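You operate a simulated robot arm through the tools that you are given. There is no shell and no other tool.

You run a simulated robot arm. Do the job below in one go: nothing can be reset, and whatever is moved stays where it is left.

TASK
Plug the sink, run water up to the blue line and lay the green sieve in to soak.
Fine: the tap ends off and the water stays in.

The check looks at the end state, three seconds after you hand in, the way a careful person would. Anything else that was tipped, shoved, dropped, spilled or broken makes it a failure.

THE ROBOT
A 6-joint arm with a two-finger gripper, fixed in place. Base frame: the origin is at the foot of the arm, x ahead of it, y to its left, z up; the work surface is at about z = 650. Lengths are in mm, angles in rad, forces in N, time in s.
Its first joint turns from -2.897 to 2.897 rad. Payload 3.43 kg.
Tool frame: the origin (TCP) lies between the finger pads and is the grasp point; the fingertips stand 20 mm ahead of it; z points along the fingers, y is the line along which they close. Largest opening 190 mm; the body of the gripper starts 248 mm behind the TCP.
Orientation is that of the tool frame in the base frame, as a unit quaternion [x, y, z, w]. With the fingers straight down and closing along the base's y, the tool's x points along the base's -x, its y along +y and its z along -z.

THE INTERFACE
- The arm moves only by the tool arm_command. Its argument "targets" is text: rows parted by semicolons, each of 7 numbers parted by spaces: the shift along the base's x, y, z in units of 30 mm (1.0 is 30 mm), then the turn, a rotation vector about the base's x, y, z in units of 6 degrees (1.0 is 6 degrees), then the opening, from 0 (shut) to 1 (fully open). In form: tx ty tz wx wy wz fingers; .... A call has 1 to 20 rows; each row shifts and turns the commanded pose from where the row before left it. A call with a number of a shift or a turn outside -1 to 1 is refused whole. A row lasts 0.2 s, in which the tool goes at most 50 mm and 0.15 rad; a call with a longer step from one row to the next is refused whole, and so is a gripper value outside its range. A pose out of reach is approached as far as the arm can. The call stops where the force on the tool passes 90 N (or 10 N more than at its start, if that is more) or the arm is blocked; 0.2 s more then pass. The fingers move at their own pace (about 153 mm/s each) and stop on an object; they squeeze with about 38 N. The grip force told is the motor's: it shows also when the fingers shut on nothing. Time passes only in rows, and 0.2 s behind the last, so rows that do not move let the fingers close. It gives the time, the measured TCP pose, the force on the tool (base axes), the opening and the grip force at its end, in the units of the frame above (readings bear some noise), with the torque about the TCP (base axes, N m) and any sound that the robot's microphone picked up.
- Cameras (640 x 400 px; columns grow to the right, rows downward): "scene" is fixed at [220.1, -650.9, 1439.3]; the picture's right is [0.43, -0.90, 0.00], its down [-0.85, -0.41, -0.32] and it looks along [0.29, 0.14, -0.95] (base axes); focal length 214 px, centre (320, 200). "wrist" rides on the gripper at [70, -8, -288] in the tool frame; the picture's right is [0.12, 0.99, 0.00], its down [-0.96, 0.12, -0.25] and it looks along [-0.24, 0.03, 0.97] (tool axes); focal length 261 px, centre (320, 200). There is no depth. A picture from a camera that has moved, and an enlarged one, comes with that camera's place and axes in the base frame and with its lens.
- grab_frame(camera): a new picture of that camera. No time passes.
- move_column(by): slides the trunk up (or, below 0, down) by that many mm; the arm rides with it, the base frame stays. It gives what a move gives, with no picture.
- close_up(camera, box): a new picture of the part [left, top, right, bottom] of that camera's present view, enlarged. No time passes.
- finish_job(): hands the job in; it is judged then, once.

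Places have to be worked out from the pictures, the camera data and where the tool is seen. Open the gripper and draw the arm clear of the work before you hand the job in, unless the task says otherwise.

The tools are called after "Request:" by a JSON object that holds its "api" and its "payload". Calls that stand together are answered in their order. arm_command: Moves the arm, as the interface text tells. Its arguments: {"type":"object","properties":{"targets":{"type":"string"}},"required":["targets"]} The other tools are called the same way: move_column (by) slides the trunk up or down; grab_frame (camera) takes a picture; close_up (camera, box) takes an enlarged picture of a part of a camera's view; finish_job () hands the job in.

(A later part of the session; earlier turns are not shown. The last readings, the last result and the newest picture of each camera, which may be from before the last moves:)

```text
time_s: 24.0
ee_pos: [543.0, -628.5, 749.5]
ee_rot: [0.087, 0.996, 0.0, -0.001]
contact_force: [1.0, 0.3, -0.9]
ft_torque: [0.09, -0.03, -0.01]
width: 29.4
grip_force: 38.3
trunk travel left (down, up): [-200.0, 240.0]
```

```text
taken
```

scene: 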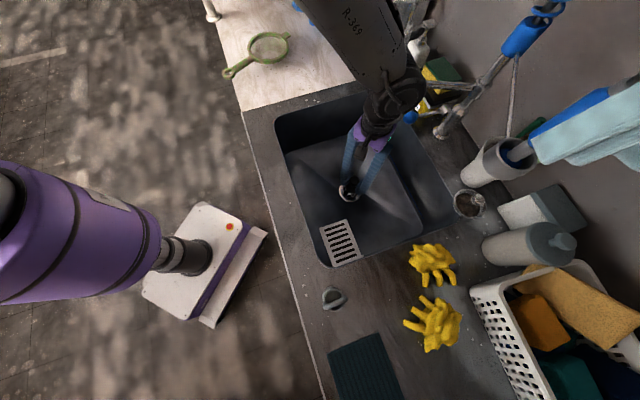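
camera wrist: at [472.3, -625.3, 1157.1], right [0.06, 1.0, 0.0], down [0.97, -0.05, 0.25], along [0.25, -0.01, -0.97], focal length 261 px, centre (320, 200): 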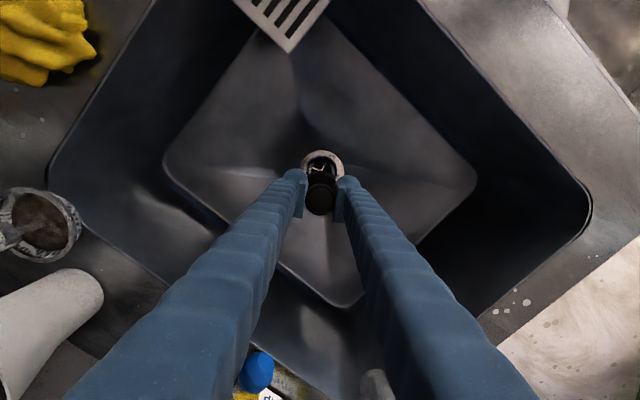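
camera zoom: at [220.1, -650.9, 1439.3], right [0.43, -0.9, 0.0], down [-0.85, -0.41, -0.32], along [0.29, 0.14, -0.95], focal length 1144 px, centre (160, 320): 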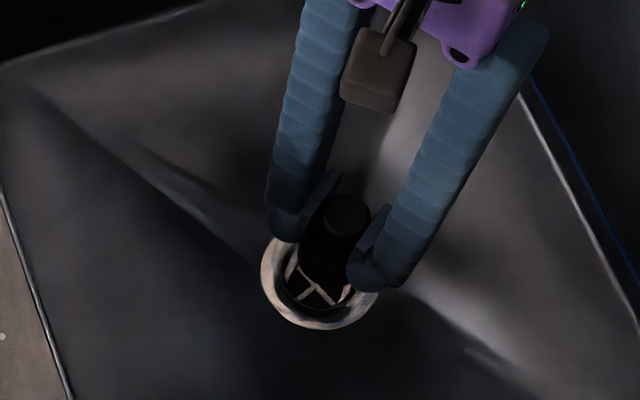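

Ring centre is about (542.7, -626.2) and the stopper axis about (542.1, -629.2). I shift +3 mm in y and come down 22 mm for a final check before insertion.

Request:
{"api": "arm_command", "payload": {"targets": "0.02 0.1 -0.35 0 0 0 0;0 0 -0.4 0 0 0 0;0 0 0 0 0 0 0"}}

Request:
{"api": "close_up", "payload": {"camera": "wrist", "box": [280, 145, 360, 195]}}

Request:
{"api": "close_up", "payload": {"camera": "scene", "box": [320, 165, 380, 210]}}

```text
time_s: 24.8
ee_pos: [543.7, -625.6, 727.2]
ee_rot: [0.088, 0.996, 0.0, -0.001]
contact_force: [-0.6, -0.6, -0.2]
ft_torque: [0.02, 0.01, 0.02]
width: 29.3
grip_force: 37.8
trunk travel left (down, up): [-200.0, 240.0]
```

```text
8.00 times, centred on (320, 170) of wrist
camera zoom: at [473.2, -622.2, 1015.1], right [0.06, 1.0, 0.0], down [0.97, -0.05, 0.25], along [0.25, -0.01, -0.97], focal length 2085 px, centre (320, 440)
```

zoom: 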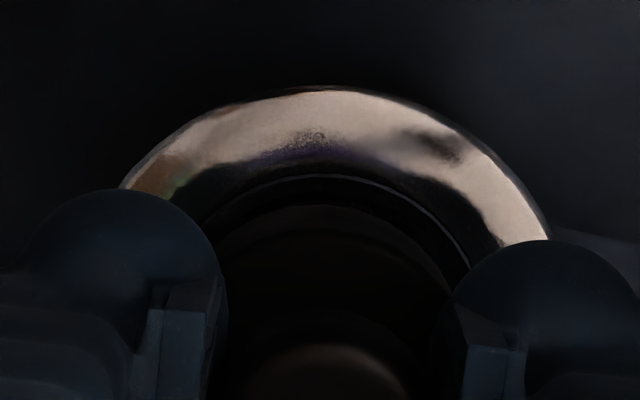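

```text
8.89 times, centred on (350, 188) of scene
camera zoom: at [220.1, -650.9, 1439.3], right [0.43, -0.9, 0.0], down [-0.85, -0.41, -0.32], along [0.29, 0.14, -0.95], focal length 1906 px, centre (53, 311)
```

zoom: 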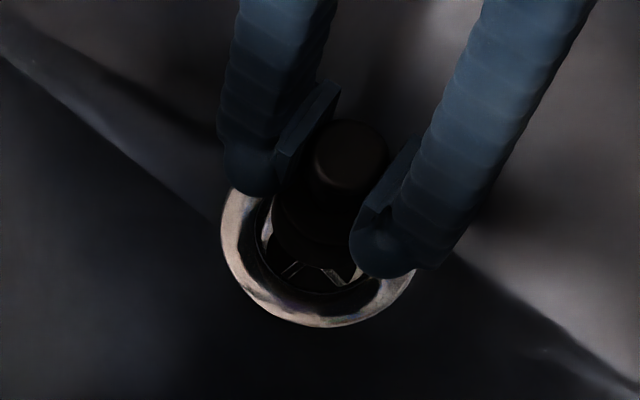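

The stopper and ring now agree within about 1 mm: axis (543.7, -626.0) against drain (543.8, -626.0). I lower it into the drain in small steps while reading the force.

Request:
{"api": "arm_command", "payload": {"targets": "0 0 -0.25 0 0 0 0;0 0 -0.25 0 0 0 0;0 0 -0.25 0 0 0 0;0 0 0 0 0 0 0"}}

Request:
{"api": "close_up", "payload": {"camera": "scene", "box": [320, 165, 380, 210]}}

```text
time_s: 25.8
ee_pos: [544.8, -625.6, 705.2]
ee_rot: [0.088, 0.996, 0.001, -0.001]
contact_force: [0.9, -0.2, 0.3]
ft_torque: [0.01, -0.01, 0.02]
width: 29.2
grip_force: 38.2
trunk travel left (down, up): [-200.0, 240.0]
```

```text
8.89 times, centred on (350, 188) of scene
camera zoom: at [220.1, -650.9, 1439.3], right [0.43, -0.9, 0.0], down [-0.85, -0.41, -0.32], along [0.29, 0.14, -0.95], focal length 1906 px, centre (53, 311)
```

zoom: 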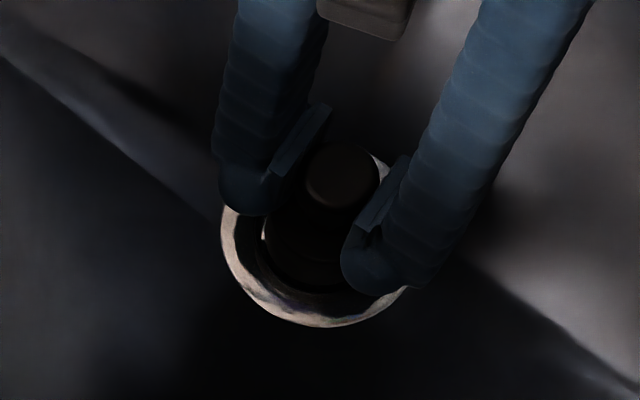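

There is no contact yet and the stopper is entering the opening. I continue down in 5 mm steps.

Request:
{"api": "arm_command", "payload": {"targets": "0 0 -0.17 0 0 0 0;0 0 -0.17 0 0 0 0;0 0 0 0 0 0 0"}}

Request:
{"api": "close_up", "payload": {"camera": "scene", "box": [320, 165, 380, 210]}}

Request:
{"api": "close_up", "payload": {"camera": "wrist", "box": [280, 145, 360, 195]}}

```text
time_s: 26.6
ee_pos: [544.6, -625.8, 695.8]
ee_rot: [0.087, 0.996, 0.001, 0.0]
contact_force: [3.4, 0.6, 6.1]
ft_torque: [0.1, -0.03, -0.04]
width: 29.0
grip_force: 38.0
trunk travel left (down, up): [-200.0, 240.0]
```

```text
8.89 times, centred on (350, 188) of scene
camera zoom: at [220.1, -650.9, 1439.3], right [0.43, -0.9, 0.0], down [-0.85, -0.41, -0.32], along [0.29, 0.14, -0.95], focal length 1906 px, centre (53, 311)
```

zoom: 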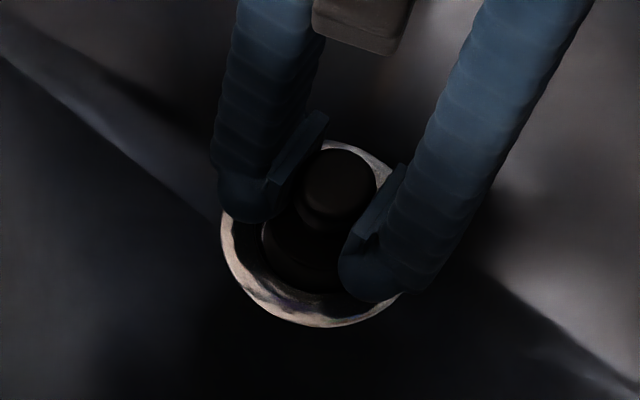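

```text
8.00 times, centred on (320, 170) of wrist
camera zoom: at [473.7, -621.5, 983.8], right [0.06, 1.0, 0.0], down [0.97, -0.05, 0.25], along [0.25, -0.01, -0.97], focal length 2085 px, centre (320, 440)
```

zoom: 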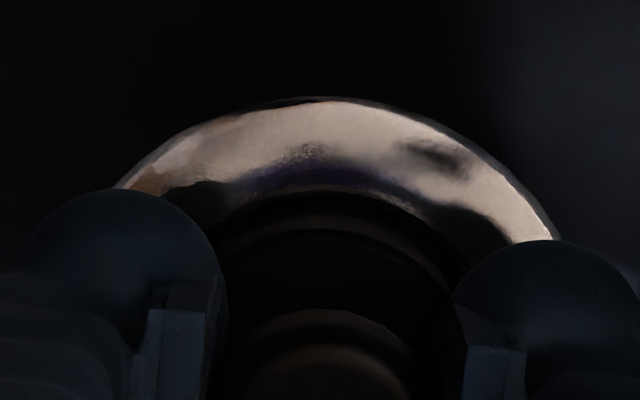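

Light contact has begun: 6 N up and 3 N along +x. I ease down further in 3 mm steps.

Request:
{"api": "arm_command", "payload": {"targets": "0.02 0 -0.1 0 0 0 0;0 0 -0.1 0 0 0 0;0 0 0 0 0 0 0"}}

Request:
{"api": "close_up", "payload": {"camera": "scene", "box": [320, 165, 380, 210]}}

```text
time_s: 27.4
ee_pos: [544.9, -627.1, 688.8]
ee_rot: [0.087, 0.996, 0.0, 0.0]
contact_force: [14.5, 0.1, 2.3]
ft_torque: [-0.03, -0.58, 0.06]
width: 29.2
grip_force: 38.0
trunk travel left (down, up): [-200.0, 240.0]
```

```text
8.89 times, centred on (350, 188) of scene
camera zoom: at [220.1, -650.9, 1439.3], right [0.43, -0.9, 0.0], down [-0.85, -0.41, -0.32], along [0.29, 0.14, -0.95], focal length 1906 px, centre (53, 311)
```

zoom: 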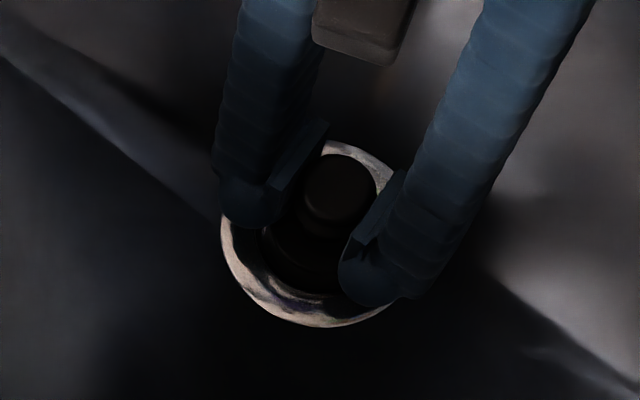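

A 14.5 N push along +x acts about 40 mm below the TCP, so the lip is pressing on the stopper's -x side. I shift the tool about 1.5 mm toward +x and continue.

Request:
{"api": "arm_command", "payload": {"targets": "0.06 0.02 0 0 0 0 0;0 0 0 0 0 0 0"}}

```text
time_s: 28.0
ee_pos: [546.0, -624.1, 688.4]
ee_rot: [0.087, 0.996, 0.001, -0.001]
contact_force: [5.7, -3.9, 0.4]
ft_torque: [-0.18, -0.25, 0.13]
width: 28.9
grip_force: 38.1
trunk travel left (down, up): [-200.0, 240.0]
```

Request:
{"api": "arm_command", "payload": {"targets": "0.03 -0.01 -0.12 0 0 0 0;0 0 -0.12 0 0 0 0;0 0 0 0 0 0 0"}}

Request:
{"api": "close_up", "payload": {"camera": "scene", "box": [320, 165, 380, 210]}}

```text
time_s: 28.8
ee_pos: [546.9, -625.0, 681.0]
ee_rot: [0.088, 0.996, 0.0, -0.001]
contact_force: [-0.2, 0.2, -0.5]
ft_torque: [0.06, 0.02, -0.01]
width: 29.0
grip_force: 38.3
trunk travel left (down, up): [-200.0, 240.0]
```

```text
8.89 times, centred on (350, 188) of scene
camera zoom: at [220.1, -650.9, 1439.3], right [0.43, -0.9, 0.0], down [-0.85, -0.41, -0.32], along [0.29, 0.14, -0.95], focal length 1906 px, centre (53, 311)
```

zoom: 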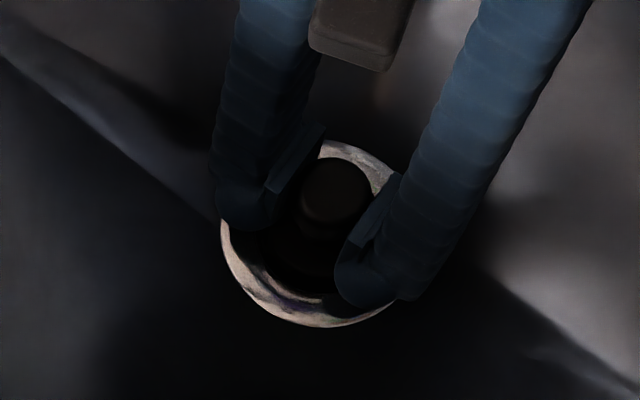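

The side force is gone and the stopper slides freely at TCP z=681. I go down a little more, keeping the fingertips above the ring lip.

Request:
{"api": "arm_command", "payload": {"targets": "0 0 -0.1 0 0 0 0;0 0 -0.08 0 0 0 0;0 0 0 0 0 0 0"}}

Request:
{"api": "close_up", "payload": {"camera": "wrist", "box": [280, 145, 360, 195]}}

```text
time_s: 29.6
ee_pos: [547.4, -625.5, 677.0]
ee_rot: [0.087, 0.996, 0.001, -0.002]
contact_force: [0.3, 0.1, -0.9]
ft_torque: [0.01, 0.02, 0.01]
width: 28.9
grip_force: 38.2
trunk travel left (down, up): [-200.0, 240.0]
```

```text
8.00 times, centred on (320, 170) of wrist
camera zoom: at [475.8, -621.4, 964.4], right [0.06, 1.0, 0.0], down [0.97, -0.05, 0.25], along [0.25, -0.01, -0.97], focal length 2085 px, centre (320, 440)
```

zoom: 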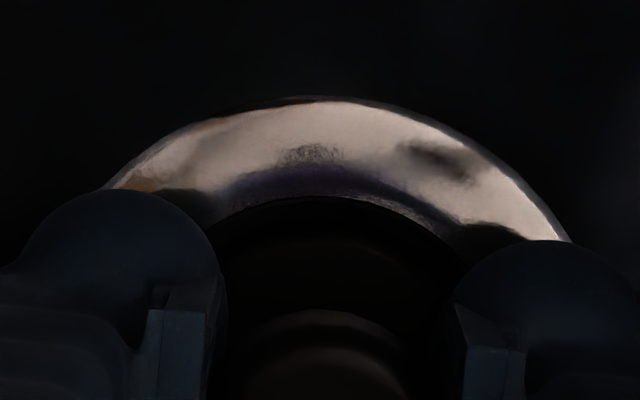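

Still no seating force. I go down another 3 mm and check the readings.

Request:
{"api": "arm_command", "payload": {"targets": "0 0 -0.1 0 0 0 0;0 0 0 0 0 0 0"}}

```text
time_s: 30.2
ee_pos: [547.6, -624.8, 675.3]
ee_rot: [0.088, 0.996, 0.0, 0.0]
contact_force: [-2.4, 1.2, 22.8]
ft_torque: [0.32, 0.32, 0.01]
width: 29.3
grip_force: 37.6
trunk travel left (down, up): [-200.0, 240.0]
```

There is now 22.8 N upward at TCP z=675, so either the stopper has seated or the tips have met the lip. I release it gently, rise and look.

Request:
{"api": "arm_command", "payload": {"targets": "0 0 0.05 0 0 0 0.25;0 0 0 0 0 0 0.3;0 0 0.5 0 0 0 0.42;0 0 1 0 0 0 0.42;0 0 1 0 0 0 0.42;0 0 0 0 0 0 0.42"}}

Request:
{"api": "close_up", "payload": {"camera": "wrist", "box": [260, 120, 380, 195]}}

Request:
{"api": "close_up", "payload": {"camera": "scene", "box": [320, 165, 380, 210]}}

```text
time_s: 31.6
ee_pos: [546.8, -620.9, 749.5]
ee_rot: [0.088, 0.996, 0.001, 0.0]
contact_force: [-0.2, 0.0, 0.3]
ft_torque: [-0.07, 0.0, 0.02]
width: 79.9
grip_force: 0.1
trunk travel left (down, up): [-200.0, 240.0]
```

```text
5.33 times, centred on (320, 158) of wrist
camera zoom: at [475.2, -618.8, 1038.2], right [0.06, 1.0, 0.0], down [0.97, -0.05, 0.25], along [0.25, -0.01, -0.97], focal length 1390 px, centre (320, 427)
```

zoom: 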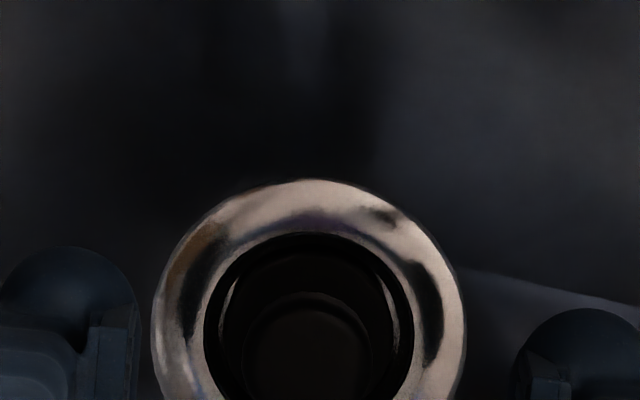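

```text
8.89 times, centred on (350, 188) of scene
camera zoom: at [220.1, -650.9, 1439.3], right [0.43, -0.9, 0.0], down [-0.85, -0.41, -0.32], along [0.29, 0.14, -0.95], focal length 1906 px, centre (53, 311)
```

zoom: 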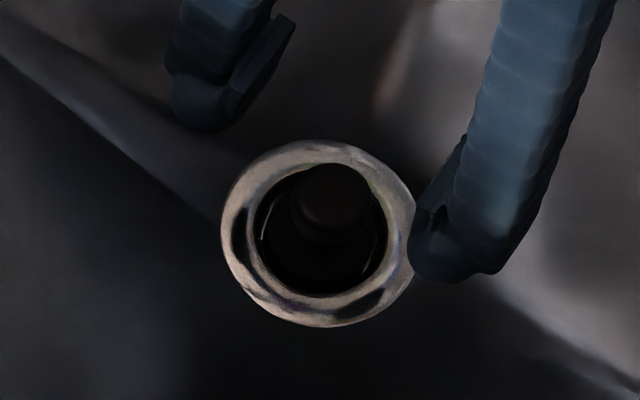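

The stopper sits inside the drain cup. I close the fingers and press lightly on the knob to make sure it is fully home.

Request:
{"api": "arm_command", "payload": {"targets": "0.02 -0.14 0 0 0 0 0;0 0 0 0 0 0 0;0 0 -0.5 0 0 0 0;0 0 -0.5 0 0 0 0;0 0 -0.2 0 0 0 0;0 0 0 0 0 0 0"}}

```text
time_s: 33.0
ee_pos: [547.5, -629.9, 712.9]
ee_rot: [0.086, 0.996, 0.0, 0.0]
contact_force: [0.0, 0.2, -0.3]
ft_torque: [0.02, 0.02, 0.0]
width: 0.0
grip_force: 34.1
trunk travel left (down, up): [-200.0, 240.0]
```

The y reading jumped a little, so I check with the wrist camera before pressing.

Request:
{"api": "close_up", "payload": {"camera": "wrist", "box": [260, 120, 380, 195]}}

Request:
{"api": "close_up", "payload": {"camera": "scene", "box": [320, 165, 380, 210]}}

Request:
{"api": "arm_command", "payload": {"targets": "0 0 0 0 0 0 0"}}

```text
5.33 times, centred on (320, 158) of wrist
camera zoom: at [476.9, -625.8, 1001.6], right [0.06, 1.0, 0.0], down [0.97, -0.05, 0.25], along [0.25, -0.01, -0.97], focal length 1390 px, centre (320, 427)
```

zoom: 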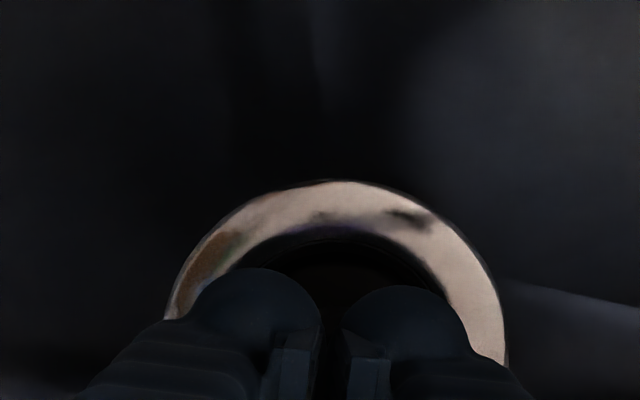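

```text
8.89 times, centred on (350, 188) of scene
camera zoom: at [220.1, -650.9, 1439.3], right [0.43, -0.9, 0.0], down [-0.85, -0.41, -0.32], along [0.29, 0.14, -0.95], focal length 1906 px, centre (53, 311)
```

zoom: 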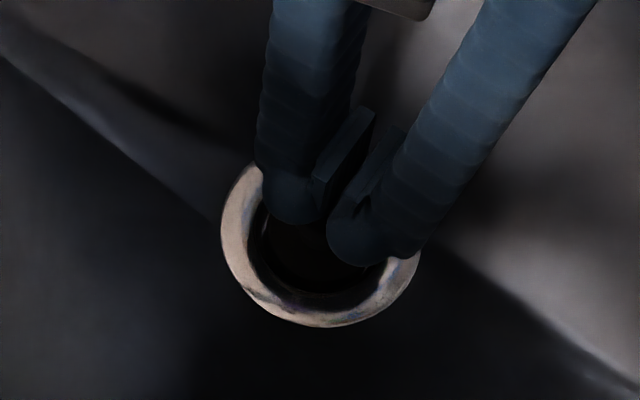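

```text
time_s: 33.4
ee_pos: [547.6, -630.3, 713.8]
ee_rot: [0.086, 0.996, 0.001, 0.0]
contact_force: [0.4, -0.7, 0.1]
ft_torque: [-0.01, -0.01, 0.0]
width: 0.1
grip_force: 34.5
trunk travel left (down, up): [-200.0, 240.0]
```

The tool sits near y=-630. I shift +5 mm in y to be over the knob, then press down in 2 mm steps.

Request:
{"api": "arm_command", "payload": {"targets": "0 0.16 0 0 0 0 0;0 0 -0.12 0 0 0 0;0 0 -0.1 0 0 0 0;0 0 0 0 0 0 0"}}

```text
time_s: 34.4
ee_pos: [548.7, -627.5, 713.0]
ee_rot: [0.088, 0.996, -0.003, 0.003]
contact_force: [-7.3, -18.6, 60.3]
ft_torque: [-0.78, 0.38, 0.08]
width: 5.8
grip_force: 34.2
trunk travel left (down, up): [-200.0, 240.0]
```

It reads 60 N on the knob, so contact is made at about z≈692, slightly off-centre. I rise and look at how the stopper sits.

Request:
{"api": "arm_command", "payload": {"targets": "0 0 0.5 0 0 0 0;0 0 1 0 0 0 0;0 0 1 0 0 0 0.42;0 0 0 0 0 0 0.6;0 0 0 0 0 0 0.6"}}

Request:
{"api": "close_up", "payload": {"camera": "wrist", "box": [260, 130, 380, 205]}}

Request:
{"api": "close_up", "payload": {"camera": "scene", "box": [320, 165, 380, 210]}}

```text
time_s: 35.6
ee_pos: [548.3, -624.1, 781.6]
ee_rot: [0.087, 0.996, 0.0, 0.0]
contact_force: [0.0, -0.5, -0.5]
ft_torque: [0.06, 0.01, 0.0]
width: 114.3
grip_force: 0.0
trunk travel left (down, up): [-200.0, 240.0]
```

```text
5.33 times, centred on (320, 168) of wrist
camera zoom: at [476.0, -620.5, 1068.9], right [0.06, 1.0, 0.0], down [0.97, -0.05, 0.25], along [0.25, -0.01, -0.97], focal length 1390 px, centre (320, 373)
```

zoom: 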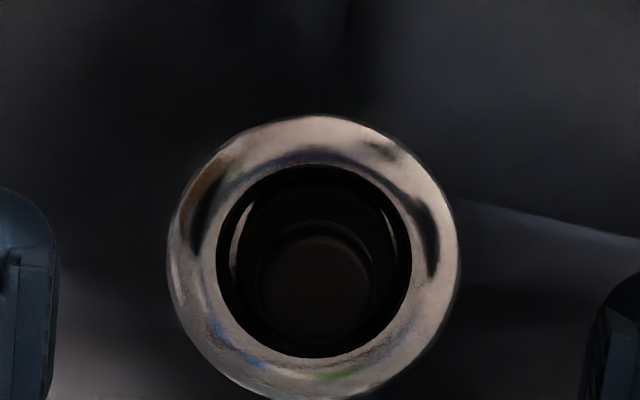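

```text
8.89 times, centred on (350, 188) of scene
camera zoom: at [220.1, -650.9, 1439.3], right [0.43, -0.9, 0.0], down [-0.85, -0.41, -0.32], along [0.29, 0.14, -0.95], focal length 1906 px, centre (53, 311)
```

zoom: 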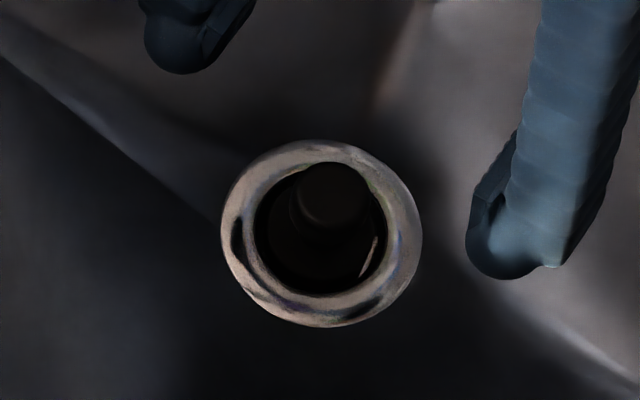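

The stopper sits centred in the cup, with its body top about flush with the ring, and it took 60 N without sinking further. I rise straight up and turn to inspect the tap lever.

Request:
{"api": "arm_command", "payload": {"targets": "0 0 1 0 0 0 0.6;0 0 1 0 0 0 0.6;0 0 1 0 0 0 0.6;0 0 1 0 0 0 0.6;0 0 1 0 0 0 0.6;0 0 1 0 0 0 0.6;0 0 1 0 0 0 0.6;0 0 1 0 0 0 0.6;0 0 1 0 0 0 0.6;0 0 1 0 0 0 0.6;0 0 1 0 0 0 1;0 0 0.6 0 0 -0.9 1;0 0 0 0 0 -1 1;0 0 0 0 0 -1 1;0 0 0 0 0 -1 1;0 0 0 0 0 -1 1;0 0 0 0 0 -1 1;0 0 0 0 0 0 1"}}

Request:
{"api": "grab_frame", "payload": {"camera": "wrist"}}

Request:
{"api": "grab_frame", "payload": {"camera": "scene"}}

```text
time_s: 39.4
ee_pos: [548.3, -624.2, 1130.2]
ee_rot: [0.387, 0.922, 0.001, 0.0]
contact_force: [0.9, -0.1, 0.1]
ft_torque: [-0.02, -0.01, 0.0]
width: 189.9
grip_force: 0.0
trunk travel left (down, up): [-200.0, 240.0]
```

```text
taken
camera wrist: at [492.0, -580.1, 1417.9], right [0.62, 0.78, 0.0], down [0.76, -0.61, 0.25], along [0.19, -0.15, -0.97], focal length 261 px, centre (320, 200)
```

wrist: 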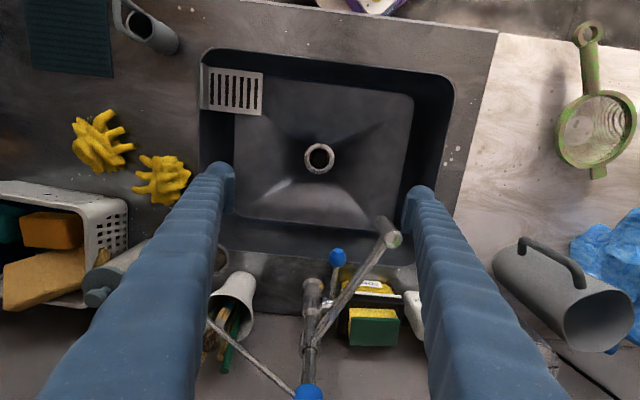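

```text
taken
```

scene: 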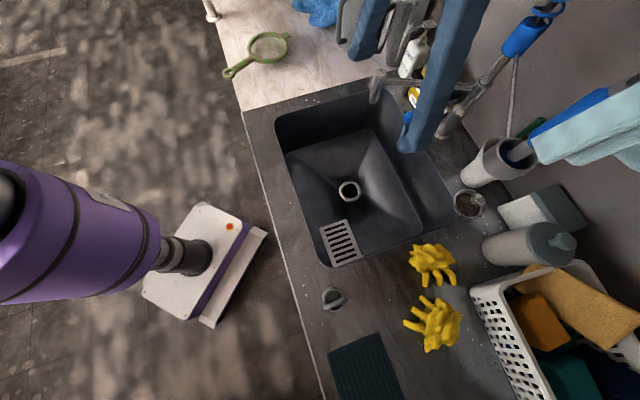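

This gives a clear view of the tap, the ball lever and the spout. I zoom in on them.

Request:
{"api": "close_up", "payload": {"camera": "wrist", "box": [270, 210, 430, 310]}}

Request:
{"api": "close_up", "payload": {"camera": "wrist", "box": [270, 300, 430, 400]}}

Request:
{"api": "close_up", "payload": {"camera": "wrist", "box": [190, 40, 470, 240]}}

Request:
{"api": "close_up", "payload": {"camera": "wrist", "box": [520, 0, 640, 190]}}

```text
4.00 times, centred on (350, 260) of wrist
camera zoom: at [492.0, -580.1, 1417.9], right [0.62, 0.78, 0.0], down [0.76, -0.61, 0.25], along [0.19, -0.15, -0.97], focal length 1043 px, centre (200, -40)
```

zoom: 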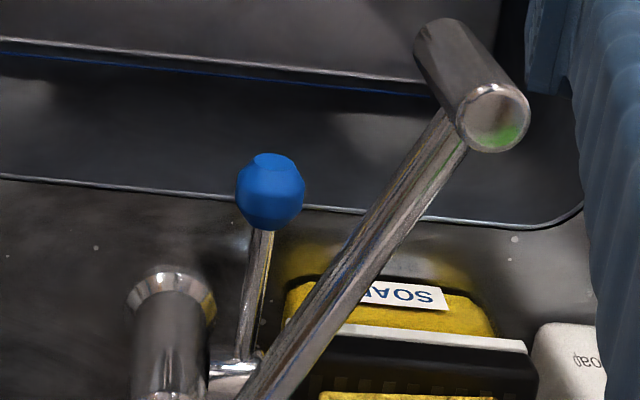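

```text
4.00 times, centred on (350, 350) of wrist
camera zoom: at [492.0, -580.1, 1417.9], right [0.62, 0.78, 0.0], down [0.76, -0.61, 0.25], along [0.19, -0.15, -0.97], focal length 1043 px, centre (200, -400)
```

zoom: 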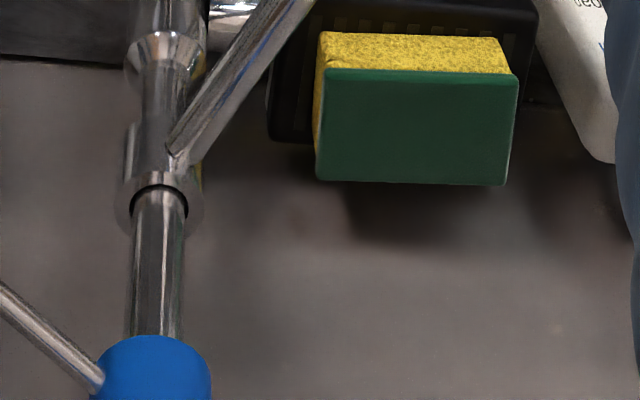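

```text
2.00 times, centred on (330, 140) of wrist
camera zoom: at [492.0, -580.1, 1417.9], right [0.62, 0.78, 0.0], down [0.76, -0.61, 0.25], along [0.19, -0.15, -0.97], focal length 521 px, centre (300, 320)
```

zoom: 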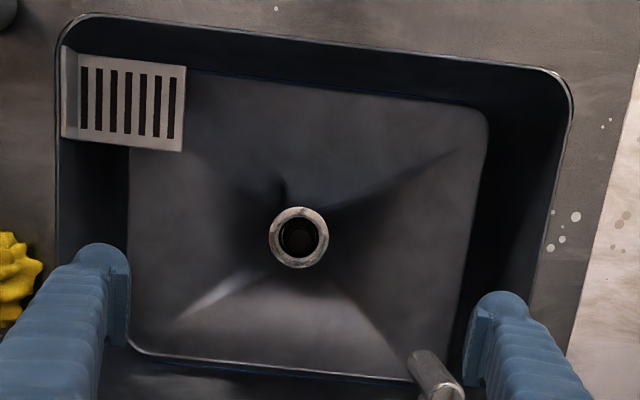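

```text
2.11 times, centred on (580, 95) of wrist
camera zoom: at [492.0, -580.1, 1417.9], right [0.62, 0.78, 0.0], down [0.76, -0.61, 0.25], along [0.19, -0.15, -0.97], focal length 549 px, centre (-227, 421)
```

zoom: 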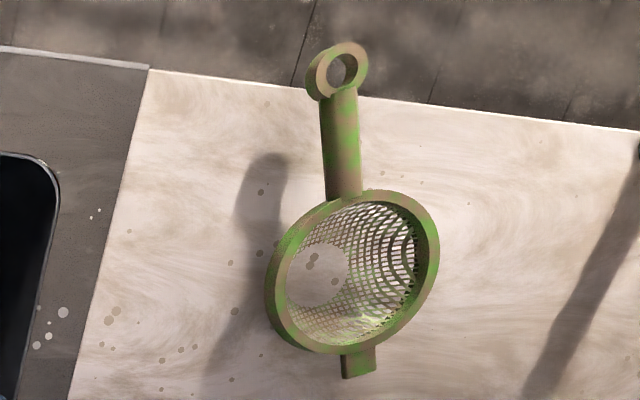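

The ball lever measures about (702, -700, 942). Its knuckle is near (761, -775, 956), and the spout arm passes roughly 100 mm above. A vertical approach would hit the spout, so I come in from the robot's right with the tool tilted and stop about 130 mm short to look closely.

Request:
{"api": "arm_command", "payload": {"targets": "0 0 0 0 0 0.855 0.3;0 0 0 0 0 0.855 0.3;0 0 0 0 0 0.855 0.3;0 0 0 0 0 0.855 0.3;0.19 -0.103 -0.379 -0.3875 -0.831 0 0.3;0.19 -0.103 -0.379 -0.3875 -0.831 0 0.3;0.19 -0.103 -0.379 -0.3875 -0.831 0 0.3;0.19 -0.103 -0.379 -0.3875 -0.831 0 0.3;0.19 -0.103 -0.379 -0.3875 -0.831 0 0.3;0.19 -0.103 -0.379 -0.3875 -0.831 0 0.3;0.19 -0.103 -0.379 -0.3875 -0.831 0 0.3;0.19 -0.103 -0.379 -0.3875 -0.831 0 0.3;0.19 -0.103 -0.379 -0.3875 -0.831 0 0.3;0.19 -0.103 -0.379 -0.3875 -0.831 0 0.3;0 0 0 0 0 0 0.3"}}

Request:
{"api": "grab_frame", "payload": {"camera": "wrist"}}

Request:
{"api": "grab_frame", "payload": {"camera": "scene"}}

```text
time_s: 42.6
ee_pos: [604.6, -653.7, 1014.9]
ee_rot: [0.191, 0.866, -0.1, 0.451]
contact_force: [-0.4, -1.3, -0.4]
ft_torque: [0.02, -0.03, 0.11]
width: 56.9
grip_force: 0.0
trunk travel left (down, up): [-200.0, 240.0]
```

```text
taken
camera wrist: at [350.3, -545.7, 1121.8], right [0.36, 0.93, -0.1], down [0.36, -0.04, 0.93], along [0.86, -0.37, -0.35], focal length 261 px, centre (320, 200)
```

wrist: 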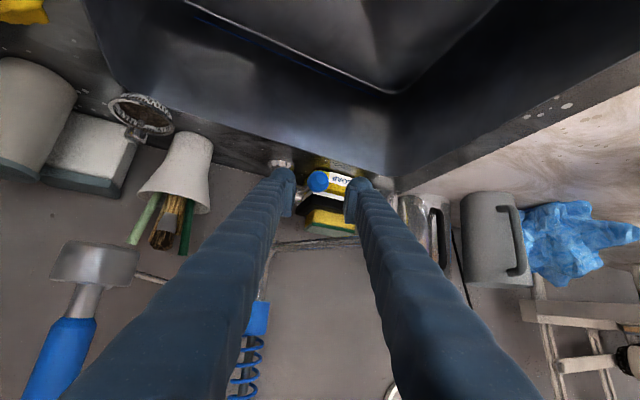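

```text
taken
```

scene: 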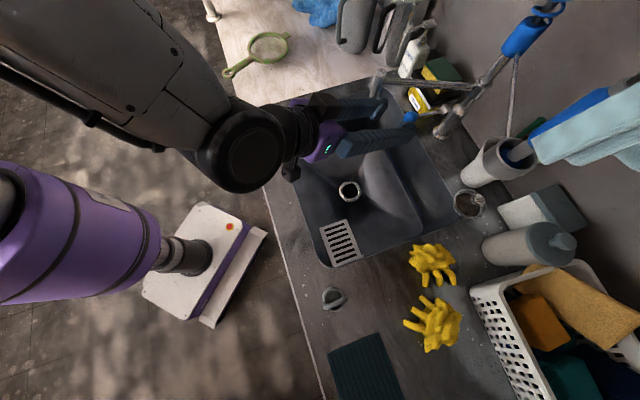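

I zoom in on the lever as seen along the approach line.

Request:
{"api": "close_up", "payload": {"camera": "wrist", "box": [270, 145, 390, 220]}}

Request:
{"api": "close_up", "payload": {"camera": "wrist", "box": [240, 140, 440, 265]}}

Request:
{"api": "close_up", "payload": {"camera": "scene", "box": [360, 60, 480, 140]}}

```text
5.33 times, centred on (330, 182) of wrist
camera zoom: at [350.3, -545.7, 1121.8], right [0.36, 0.93, -0.1], down [0.36, -0.04, 0.93], along [0.86, -0.37, -0.35], focal length 1390 px, centre (267, 293)
```

zoom: 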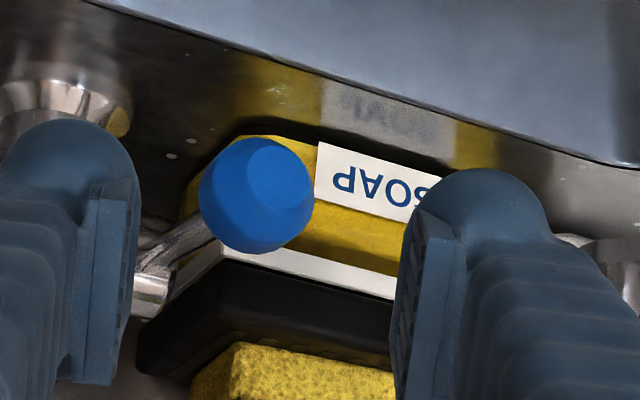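

```text
3.20 times, centred on (340, 202) of wrist
camera zoom: at [350.3, -545.7, 1121.8], right [0.36, 0.93, -0.1], down [0.36, -0.04, 0.93], along [0.86, -0.37, -0.35], focal length 834 px, centre (256, 192)
```

zoom: 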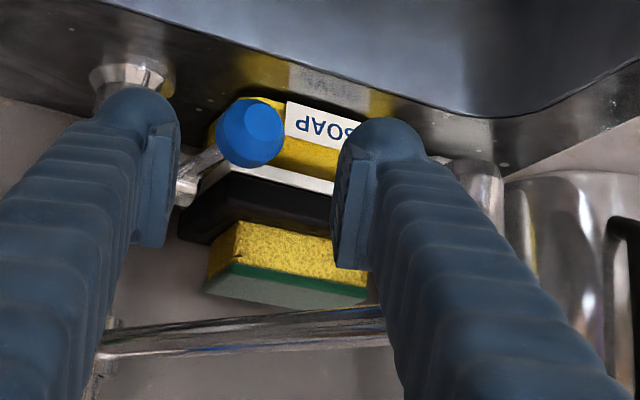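

```text
5.00 times, centred on (420, 100) of scene
camera zoom: at [220.1, -650.9, 1439.3], right [0.43, -0.9, 0.0], down [-0.85, -0.41, -0.32], along [0.29, 0.14, -0.95], focal length 1072 px, centre (-180, 700)
```

zoom: 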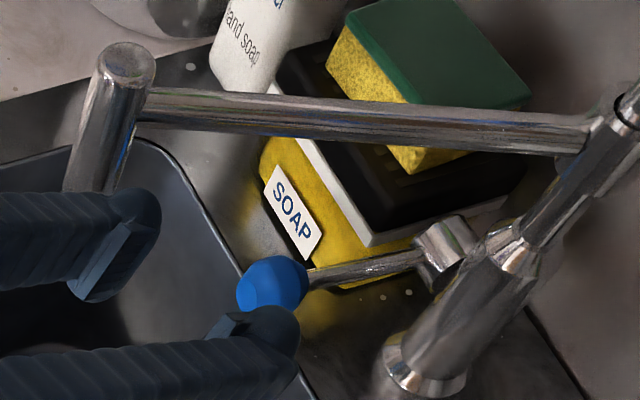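

The lever rod leaves a side cartridge, so it turns about a horizontal left-right axis. The ball triangulates to about (706, -703, 939). I advance along the tool axis with the fingers 57 mm apart and check before closing.

Request:
{"api": "arm_command", "payload": {"targets": "0.75 -0.37 -0.55 0 0 0 0.3;0.75 -0.37 -0.55 0 0 0 0.3;0.75 -0.37 -0.55 0 0 0 0.3;0 0 0 0 0 0 0.3"}}

Request:
{"api": "close_up", "payload": {"camera": "wrist", "box": [260, 145, 380, 220]}}

Request:
{"api": "close_up", "payload": {"camera": "scene", "box": [360, 60, 480, 140]}}

```text
time_s: 43.6
ee_pos: [672.8, -688.7, 966.2]
ee_rot: [0.19, 0.866, -0.099, 0.451]
contact_force: [0.0, -0.5, 0.4]
ft_torque: [0.0, -0.02, 0.04]
width: 57.3
grip_force: 0.1
trunk travel left (down, up): [-200.0, 240.0]
```

```text
5.33 times, centred on (320, 182) of wrist
camera zoom: at [418.5, -579.9, 1072.7], right [0.36, 0.93, -0.1], down [0.36, -0.04, 0.93], along [0.86, -0.37, -0.35], focal length 1390 px, centre (320, 293)
```

zoom: 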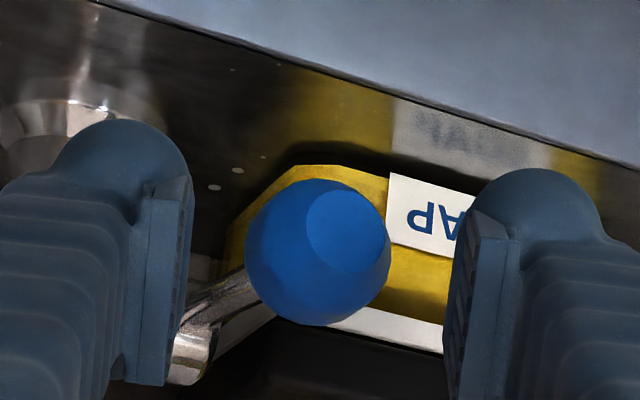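

```text
5.00 times, centred on (420, 100) of scene
camera zoom: at [220.1, -650.9, 1439.3], right [0.43, -0.9, 0.0], down [-0.85, -0.41, -0.32], along [0.29, 0.14, -0.95], focal length 1072 px, centre (-180, 700)
```

zoom: 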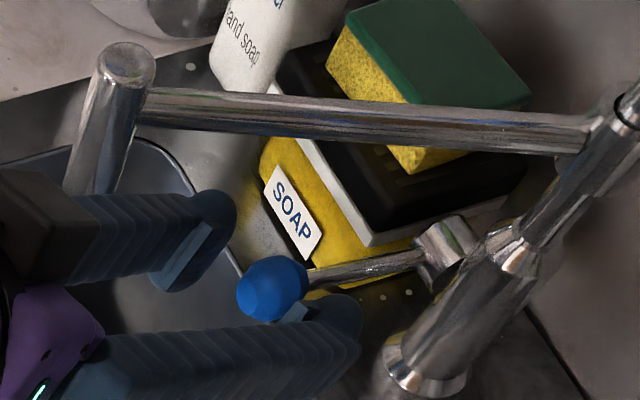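

The ball is dead centre between the pads and about 37 mm ahead of the TCP. I advance 25 mm and close on it.

Request:
{"api": "arm_command", "payload": {"targets": "0.31 -0.145 -0.24 0 0 0 0.3;0.31 -0.145 -0.24 0 0 0 0.3;0 0 0 0 0 0 0.3;0 0 0 0 0 0 0;0 0 0 0 0 0 0;0 0 0 0 0 0 0"}}

Request:
{"api": "close_up", "payload": {"camera": "wrist", "box": [260, 145, 380, 220]}}

Request:
{"api": "close_up", "payload": {"camera": "scene", "box": [360, 60, 480, 140]}}

```text
time_s: 45.0
ee_pos: [692.3, -697.5, 952.9]
ee_rot: [0.19, 0.866, -0.099, 0.452]
contact_force: [-1.7, -4.0, 0.8]
ft_torque: [0.01, -0.14, 0.29]
width: 32.9
grip_force: 45.6
trunk travel left (down, up): [-200.0, 240.0]
```

```text
5.33 times, centred on (320, 182) of wrist
camera zoom: at [436.5, -588.4, 1059.6], right [0.36, 0.93, -0.1], down [0.36, -0.04, 0.93], along [0.86, -0.37, -0.35], focal length 1390 px, centre (320, 293)
```

zoom: 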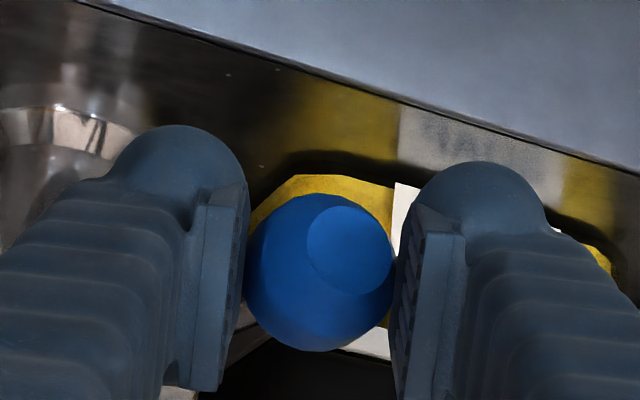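

```text
5.00 times, centred on (420, 100) of scene
camera zoom: at [220.1, -650.9, 1439.3], right [0.43, -0.9, 0.0], down [-0.85, -0.41, -0.32], along [0.29, 0.14, -0.95], focal length 1072 px, centre (-180, 700)
```

zoom: 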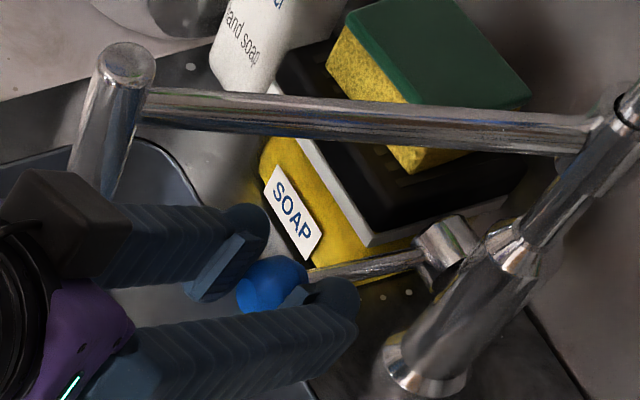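

The ball is held at 32.9 mm with low force. I test a small upward move of 6 mm, to see whether the lever gives that way.

Request:
{"api": "arm_command", "payload": {"targets": "0 0 0.1 0 0 0 0;0 0 0.1 0 0 0 0;0 0 0 0 0 0 0"}}

Request:
{"api": "close_up", "payload": {"camera": "scene", "box": [360, 60, 480, 140]}}

```text
time_s: 45.8
ee_pos: [689.2, -696.6, 958.2]
ee_rot: [0.191, 0.866, -0.1, 0.451]
contact_force: [-12.9, -0.6, 0.4]
ft_torque: [0.2, 0.14, -0.03]
width: 31.5
grip_force: 45.0
trunk travel left (down, up): [-200.0, 240.0]
```

```text
5.00 times, centred on (420, 100) of scene
camera zoom: at [220.1, -650.9, 1439.3], right [0.43, -0.9, 0.0], down [-0.85, -0.41, -0.32], along [0.29, 0.14, -0.95], focal length 1072 px, centre (-180, 700)
```

zoom: 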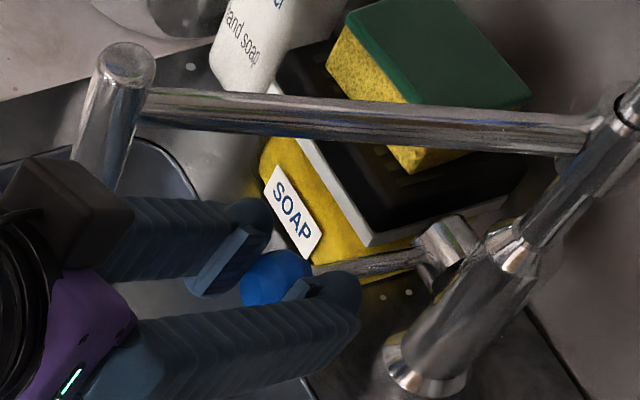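

The ball moved with the tool under almost no vertical force, so the lever lifts. I keep raising it in small steps and watch for water.

Request:
{"api": "arm_command", "payload": {"targets": "0 0 0.15 0 0 0 0;0 0 0.15 0 0 0 0;0 0 0.15 0 0 0 0;0 0 0 0 0 0 0"}}

Request:
{"api": "close_up", "payload": {"camera": "scene", "box": [340, 60, 480, 160]}}

```text
time_s: 46.8
ee_pos: [689.1, -697.6, 971.1]
ee_rot: [0.192, 0.865, -0.1, 0.452]
contact_force: [-21.7, 0.3, -4.1]
ft_torque: [0.55, 0.92, -0.31]
width: 29.4
grip_force: 44.8
trunk travel left (down, up): [-200.0, 240.0]
```

```text
4.00 times, centred on (410, 110) of scene
camera zoom: at [220.1, -650.9, 1439.3], right [0.43, -0.9, 0.0], down [-0.85, -0.41, -0.32], along [0.29, 0.14, -0.95], focal length 858 px, centre (-40, 560)
```

zoom: 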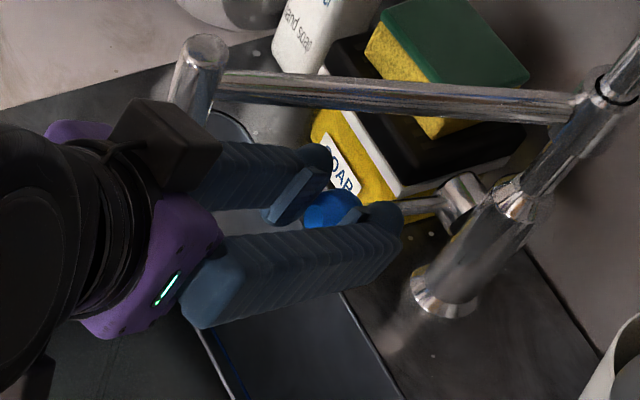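

The width has dropped to 29.4 mm, so the ball may be slipping in the pads. I look with both cameras.

Request:
{"api": "close_up", "payload": {"camera": "wrist", "box": [240, 135, 400, 235]}}

Request:
{"api": "grab_frame", "payload": {"camera": "wrist"}}

Request:
{"api": "close_up", "payload": {"camera": "scene", "box": [380, 85, 460, 135]}}

```text
4.00 times, centred on (320, 185) of wrist
camera zoom: at [435.4, -588.5, 1078.7], right [0.36, 0.93, -0.1], down [0.36, -0.04, 0.93], along [0.86, -0.37, -0.35], focal length 1043 px, centre (320, 260)
```

zoom: 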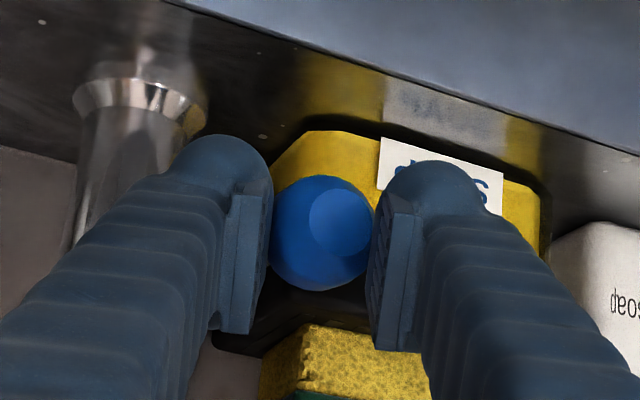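

```text
taken
camera wrist: at [435.4, -588.5, 1078.7], right [0.36, 0.93, -0.1], down [0.36, -0.04, 0.93], along [0.86, -0.37, -0.35], focal length 261 px, centre (320, 200)
```

wrist: 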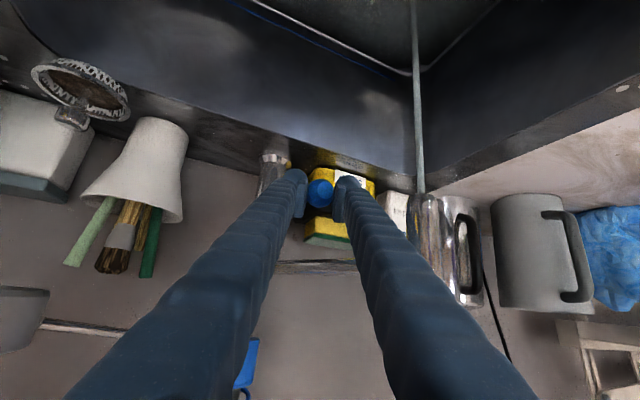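

```text
8.00 times, centred on (420, 110) of scene
camera zoom: at [220.1, -650.9, 1439.3], right [0.43, -0.9, 0.0], down [-0.85, -0.41, -0.32], along [0.29, 0.14, -0.95], focal length 1716 px, centre (-480, 920)
```

zoom: 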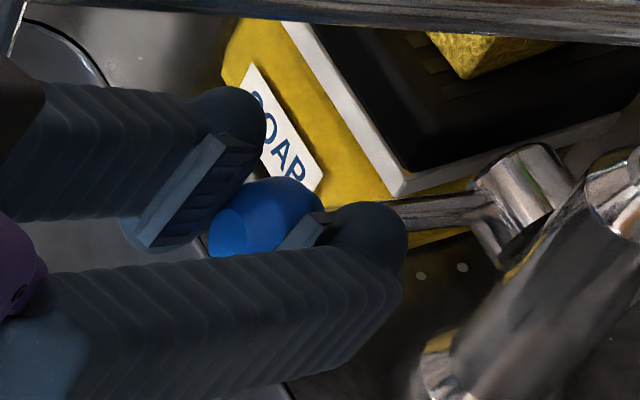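

A thin stream now falls from the spout into the sink, so lifting opens the tap. I check the sink from the scene camera.

Request:
{"api": "close_up", "payload": {"camera": "scene", "box": [260, 70, 480, 270]}}

Request:
{"api": "close_up", "payload": {"camera": "wrist", "box": [220, 0, 540, 200]}}

```text
2.00 times, centred on (370, 170) of scene
camera zoom: at [220.1, -650.9, 1439.3], right [0.43, -0.9, 0.0], down [-0.85, -0.41, -0.32], along [0.29, 0.14, -0.95], focal length 429 px, centre (220, 260)
```

zoom: 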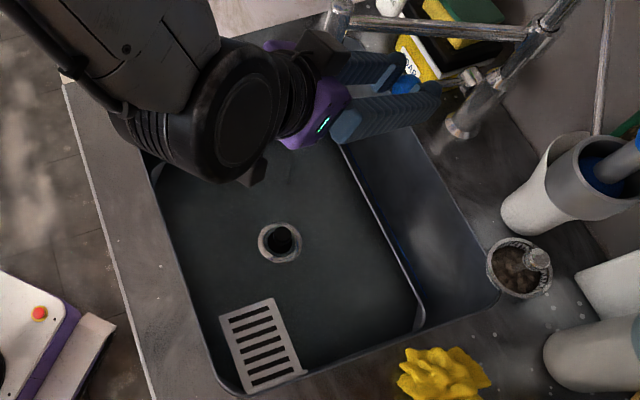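

```text
2.00 times, centred on (380, 100) of wrist
camera zoom: at [435.4, -588.5, 1078.7], right [0.36, 0.93, -0.1], down [0.36, -0.04, 0.93], along [0.86, -0.37, -0.35], focal length 521 px, centre (200, 400)
```

zoom: 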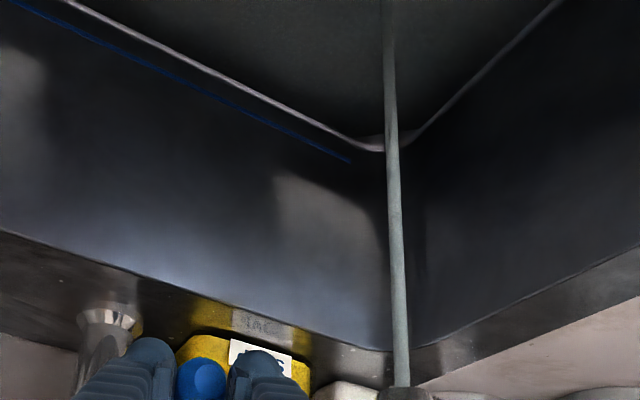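

Water already covers the sloped floor and the level must rise roughly 20 mm more to the blue line. The ball has slid toward the fingertips, so I quickly reopen, advance about 17 mm and regrip, keeping the means to shut the tap.

Request:
{"api": "arm_command", "payload": {"targets": "0 0 0 0 0 0 0.26;0.43 -0.2 -0.33 0 0 0 0.26;0 0 0 0 0 0 0;0 0 0 0 0 0 0"}}

Request:
{"api": "close_up", "payload": {"camera": "wrist", "box": [220, 0, 540, 200]}}

Request:
{"api": "close_up", "payload": {"camera": "scene", "box": [260, 70, 480, 270]}}

Request:
{"api": "close_up", "payload": {"camera": "wrist", "box": [240, 135, 400, 235]}}

```text
time_s: 47.8
ee_pos: [705.5, -704.1, 959.8]
ee_rot: [0.19, 0.866, -0.099, 0.451]
contact_force: [3.0, -17.5, -6.0]
ft_torque: [0.0, 0.2, 0.1]
width: 30.6
grip_force: 45.0
trunk travel left (down, up): [-200.0, 240.0]
```

```text
2.00 times, centred on (380, 100) of wrist
camera zoom: at [450.3, -595.4, 1067.6], right [0.36, 0.93, -0.1], down [0.36, -0.04, 0.93], along [0.86, -0.37, -0.35], focal length 521 px, centre (200, 400)
```

zoom: 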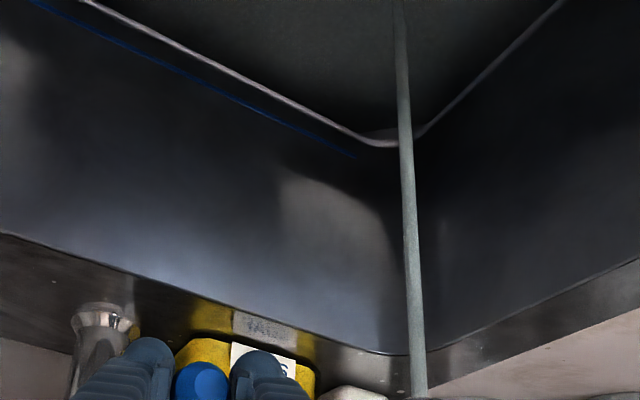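

```text
2.00 times, centred on (370, 170) of scene
camera zoom: at [220.1, -650.9, 1439.3], right [0.43, -0.9, 0.0], down [-0.85, -0.41, -0.32], along [0.29, 0.14, -0.95], focal length 429 px, centre (220, 260)
```

zoom: 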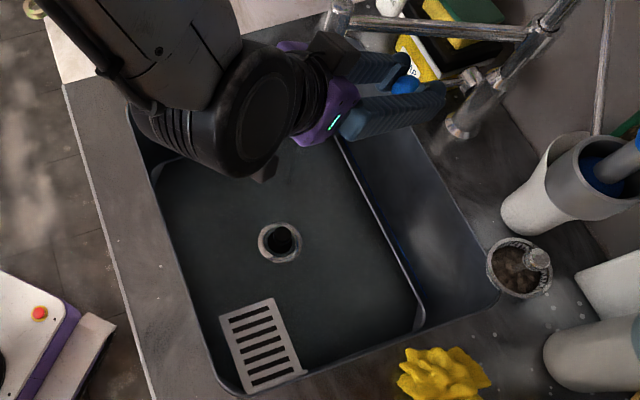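

```text
4.00 times, centred on (320, 185) of wrist
camera zoom: at [450.3, -595.4, 1067.6], right [0.36, 0.93, -0.1], down [0.36, -0.04, 0.93], along [0.86, -0.37, -0.35], focal length 1043 px, centre (320, 260)
```

zoom: 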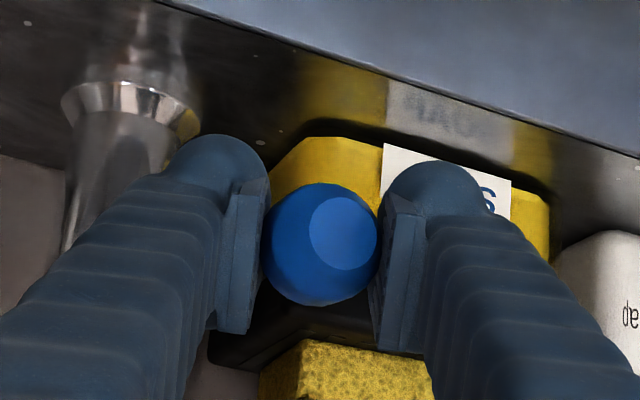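

The ball is regripped centrally and the lever stays up by itself. I wait about 2 s and measure how quickly the level rises.

Request:
{"api": "arm_command", "payload": {"targets": "0 0 0 0 0 0 0;0 0 0 0 0 0 0;0 0 0 0 0 0 0;0 0 0 0 0 0 0;0 0 0 0 0 0 0;0 0 0 0 0 0 0;0 0 0 0 0 0 0;0 0 0 0 0 0 0"}}

Request:
{"api": "close_up", "payload": {"camera": "wrist", "box": [220, 0, 540, 200]}}

Request:
{"api": "close_up", "payload": {"camera": "scene", "box": [260, 70, 480, 270]}}

Request:
{"api": "close_up", "payload": {"camera": "scene", "box": [390, 140, 480, 240]}}

```text
time_s: 49.6
ee_pos: [705.2, -705.6, 959.7]
ee_rot: [0.192, 0.866, -0.1, 0.451]
contact_force: [6.3, -27.0, -1.0]
ft_torque: [-0.27, -0.43, 0.14]
width: 30.9
grip_force: 44.6
trunk travel left (down, up): [-200.0, 240.0]
```

```text
2.00 times, centred on (380, 100) of wrist
camera zoom: at [450.1, -595.4, 1067.5], right [0.36, 0.93, -0.1], down [0.36, -0.04, 0.93], along [0.86, -0.37, -0.35], focal length 521 px, centre (200, 400)
```

zoom: 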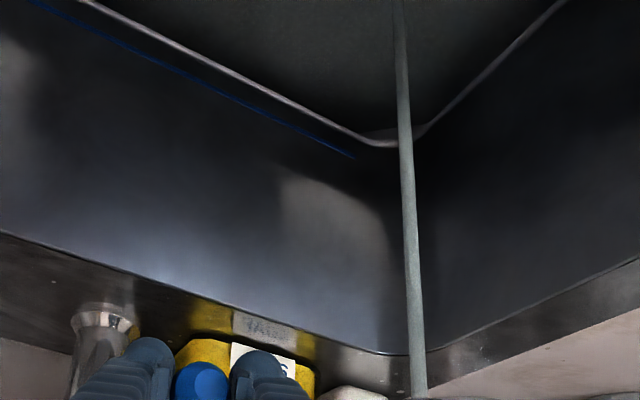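

```text
2.00 times, centred on (370, 170) of scene
camera zoom: at [220.1, -650.9, 1439.3], right [0.43, -0.9, 0.0], down [-0.85, -0.41, -0.32], along [0.29, 0.14, -0.95], focal length 429 px, centre (220, 260)
```

zoom: 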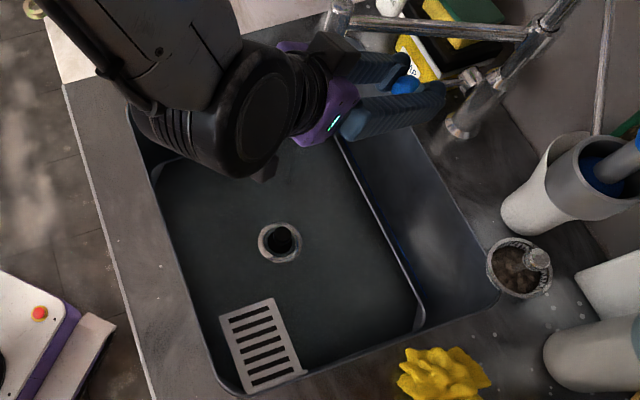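

```text
4.00 times, centred on (435, 190) of scene
camera zoom: at [220.1, -650.9, 1439.3], right [0.43, -0.9, 0.0], down [-0.85, -0.41, -0.32], along [0.29, 0.14, -0.95], focal length 858 px, centre (-140, 240)
```

zoom: 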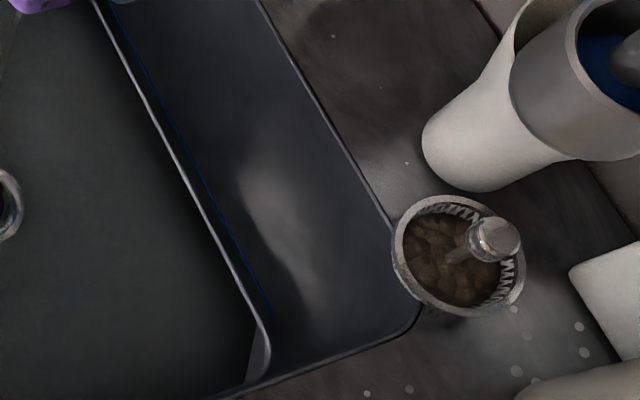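

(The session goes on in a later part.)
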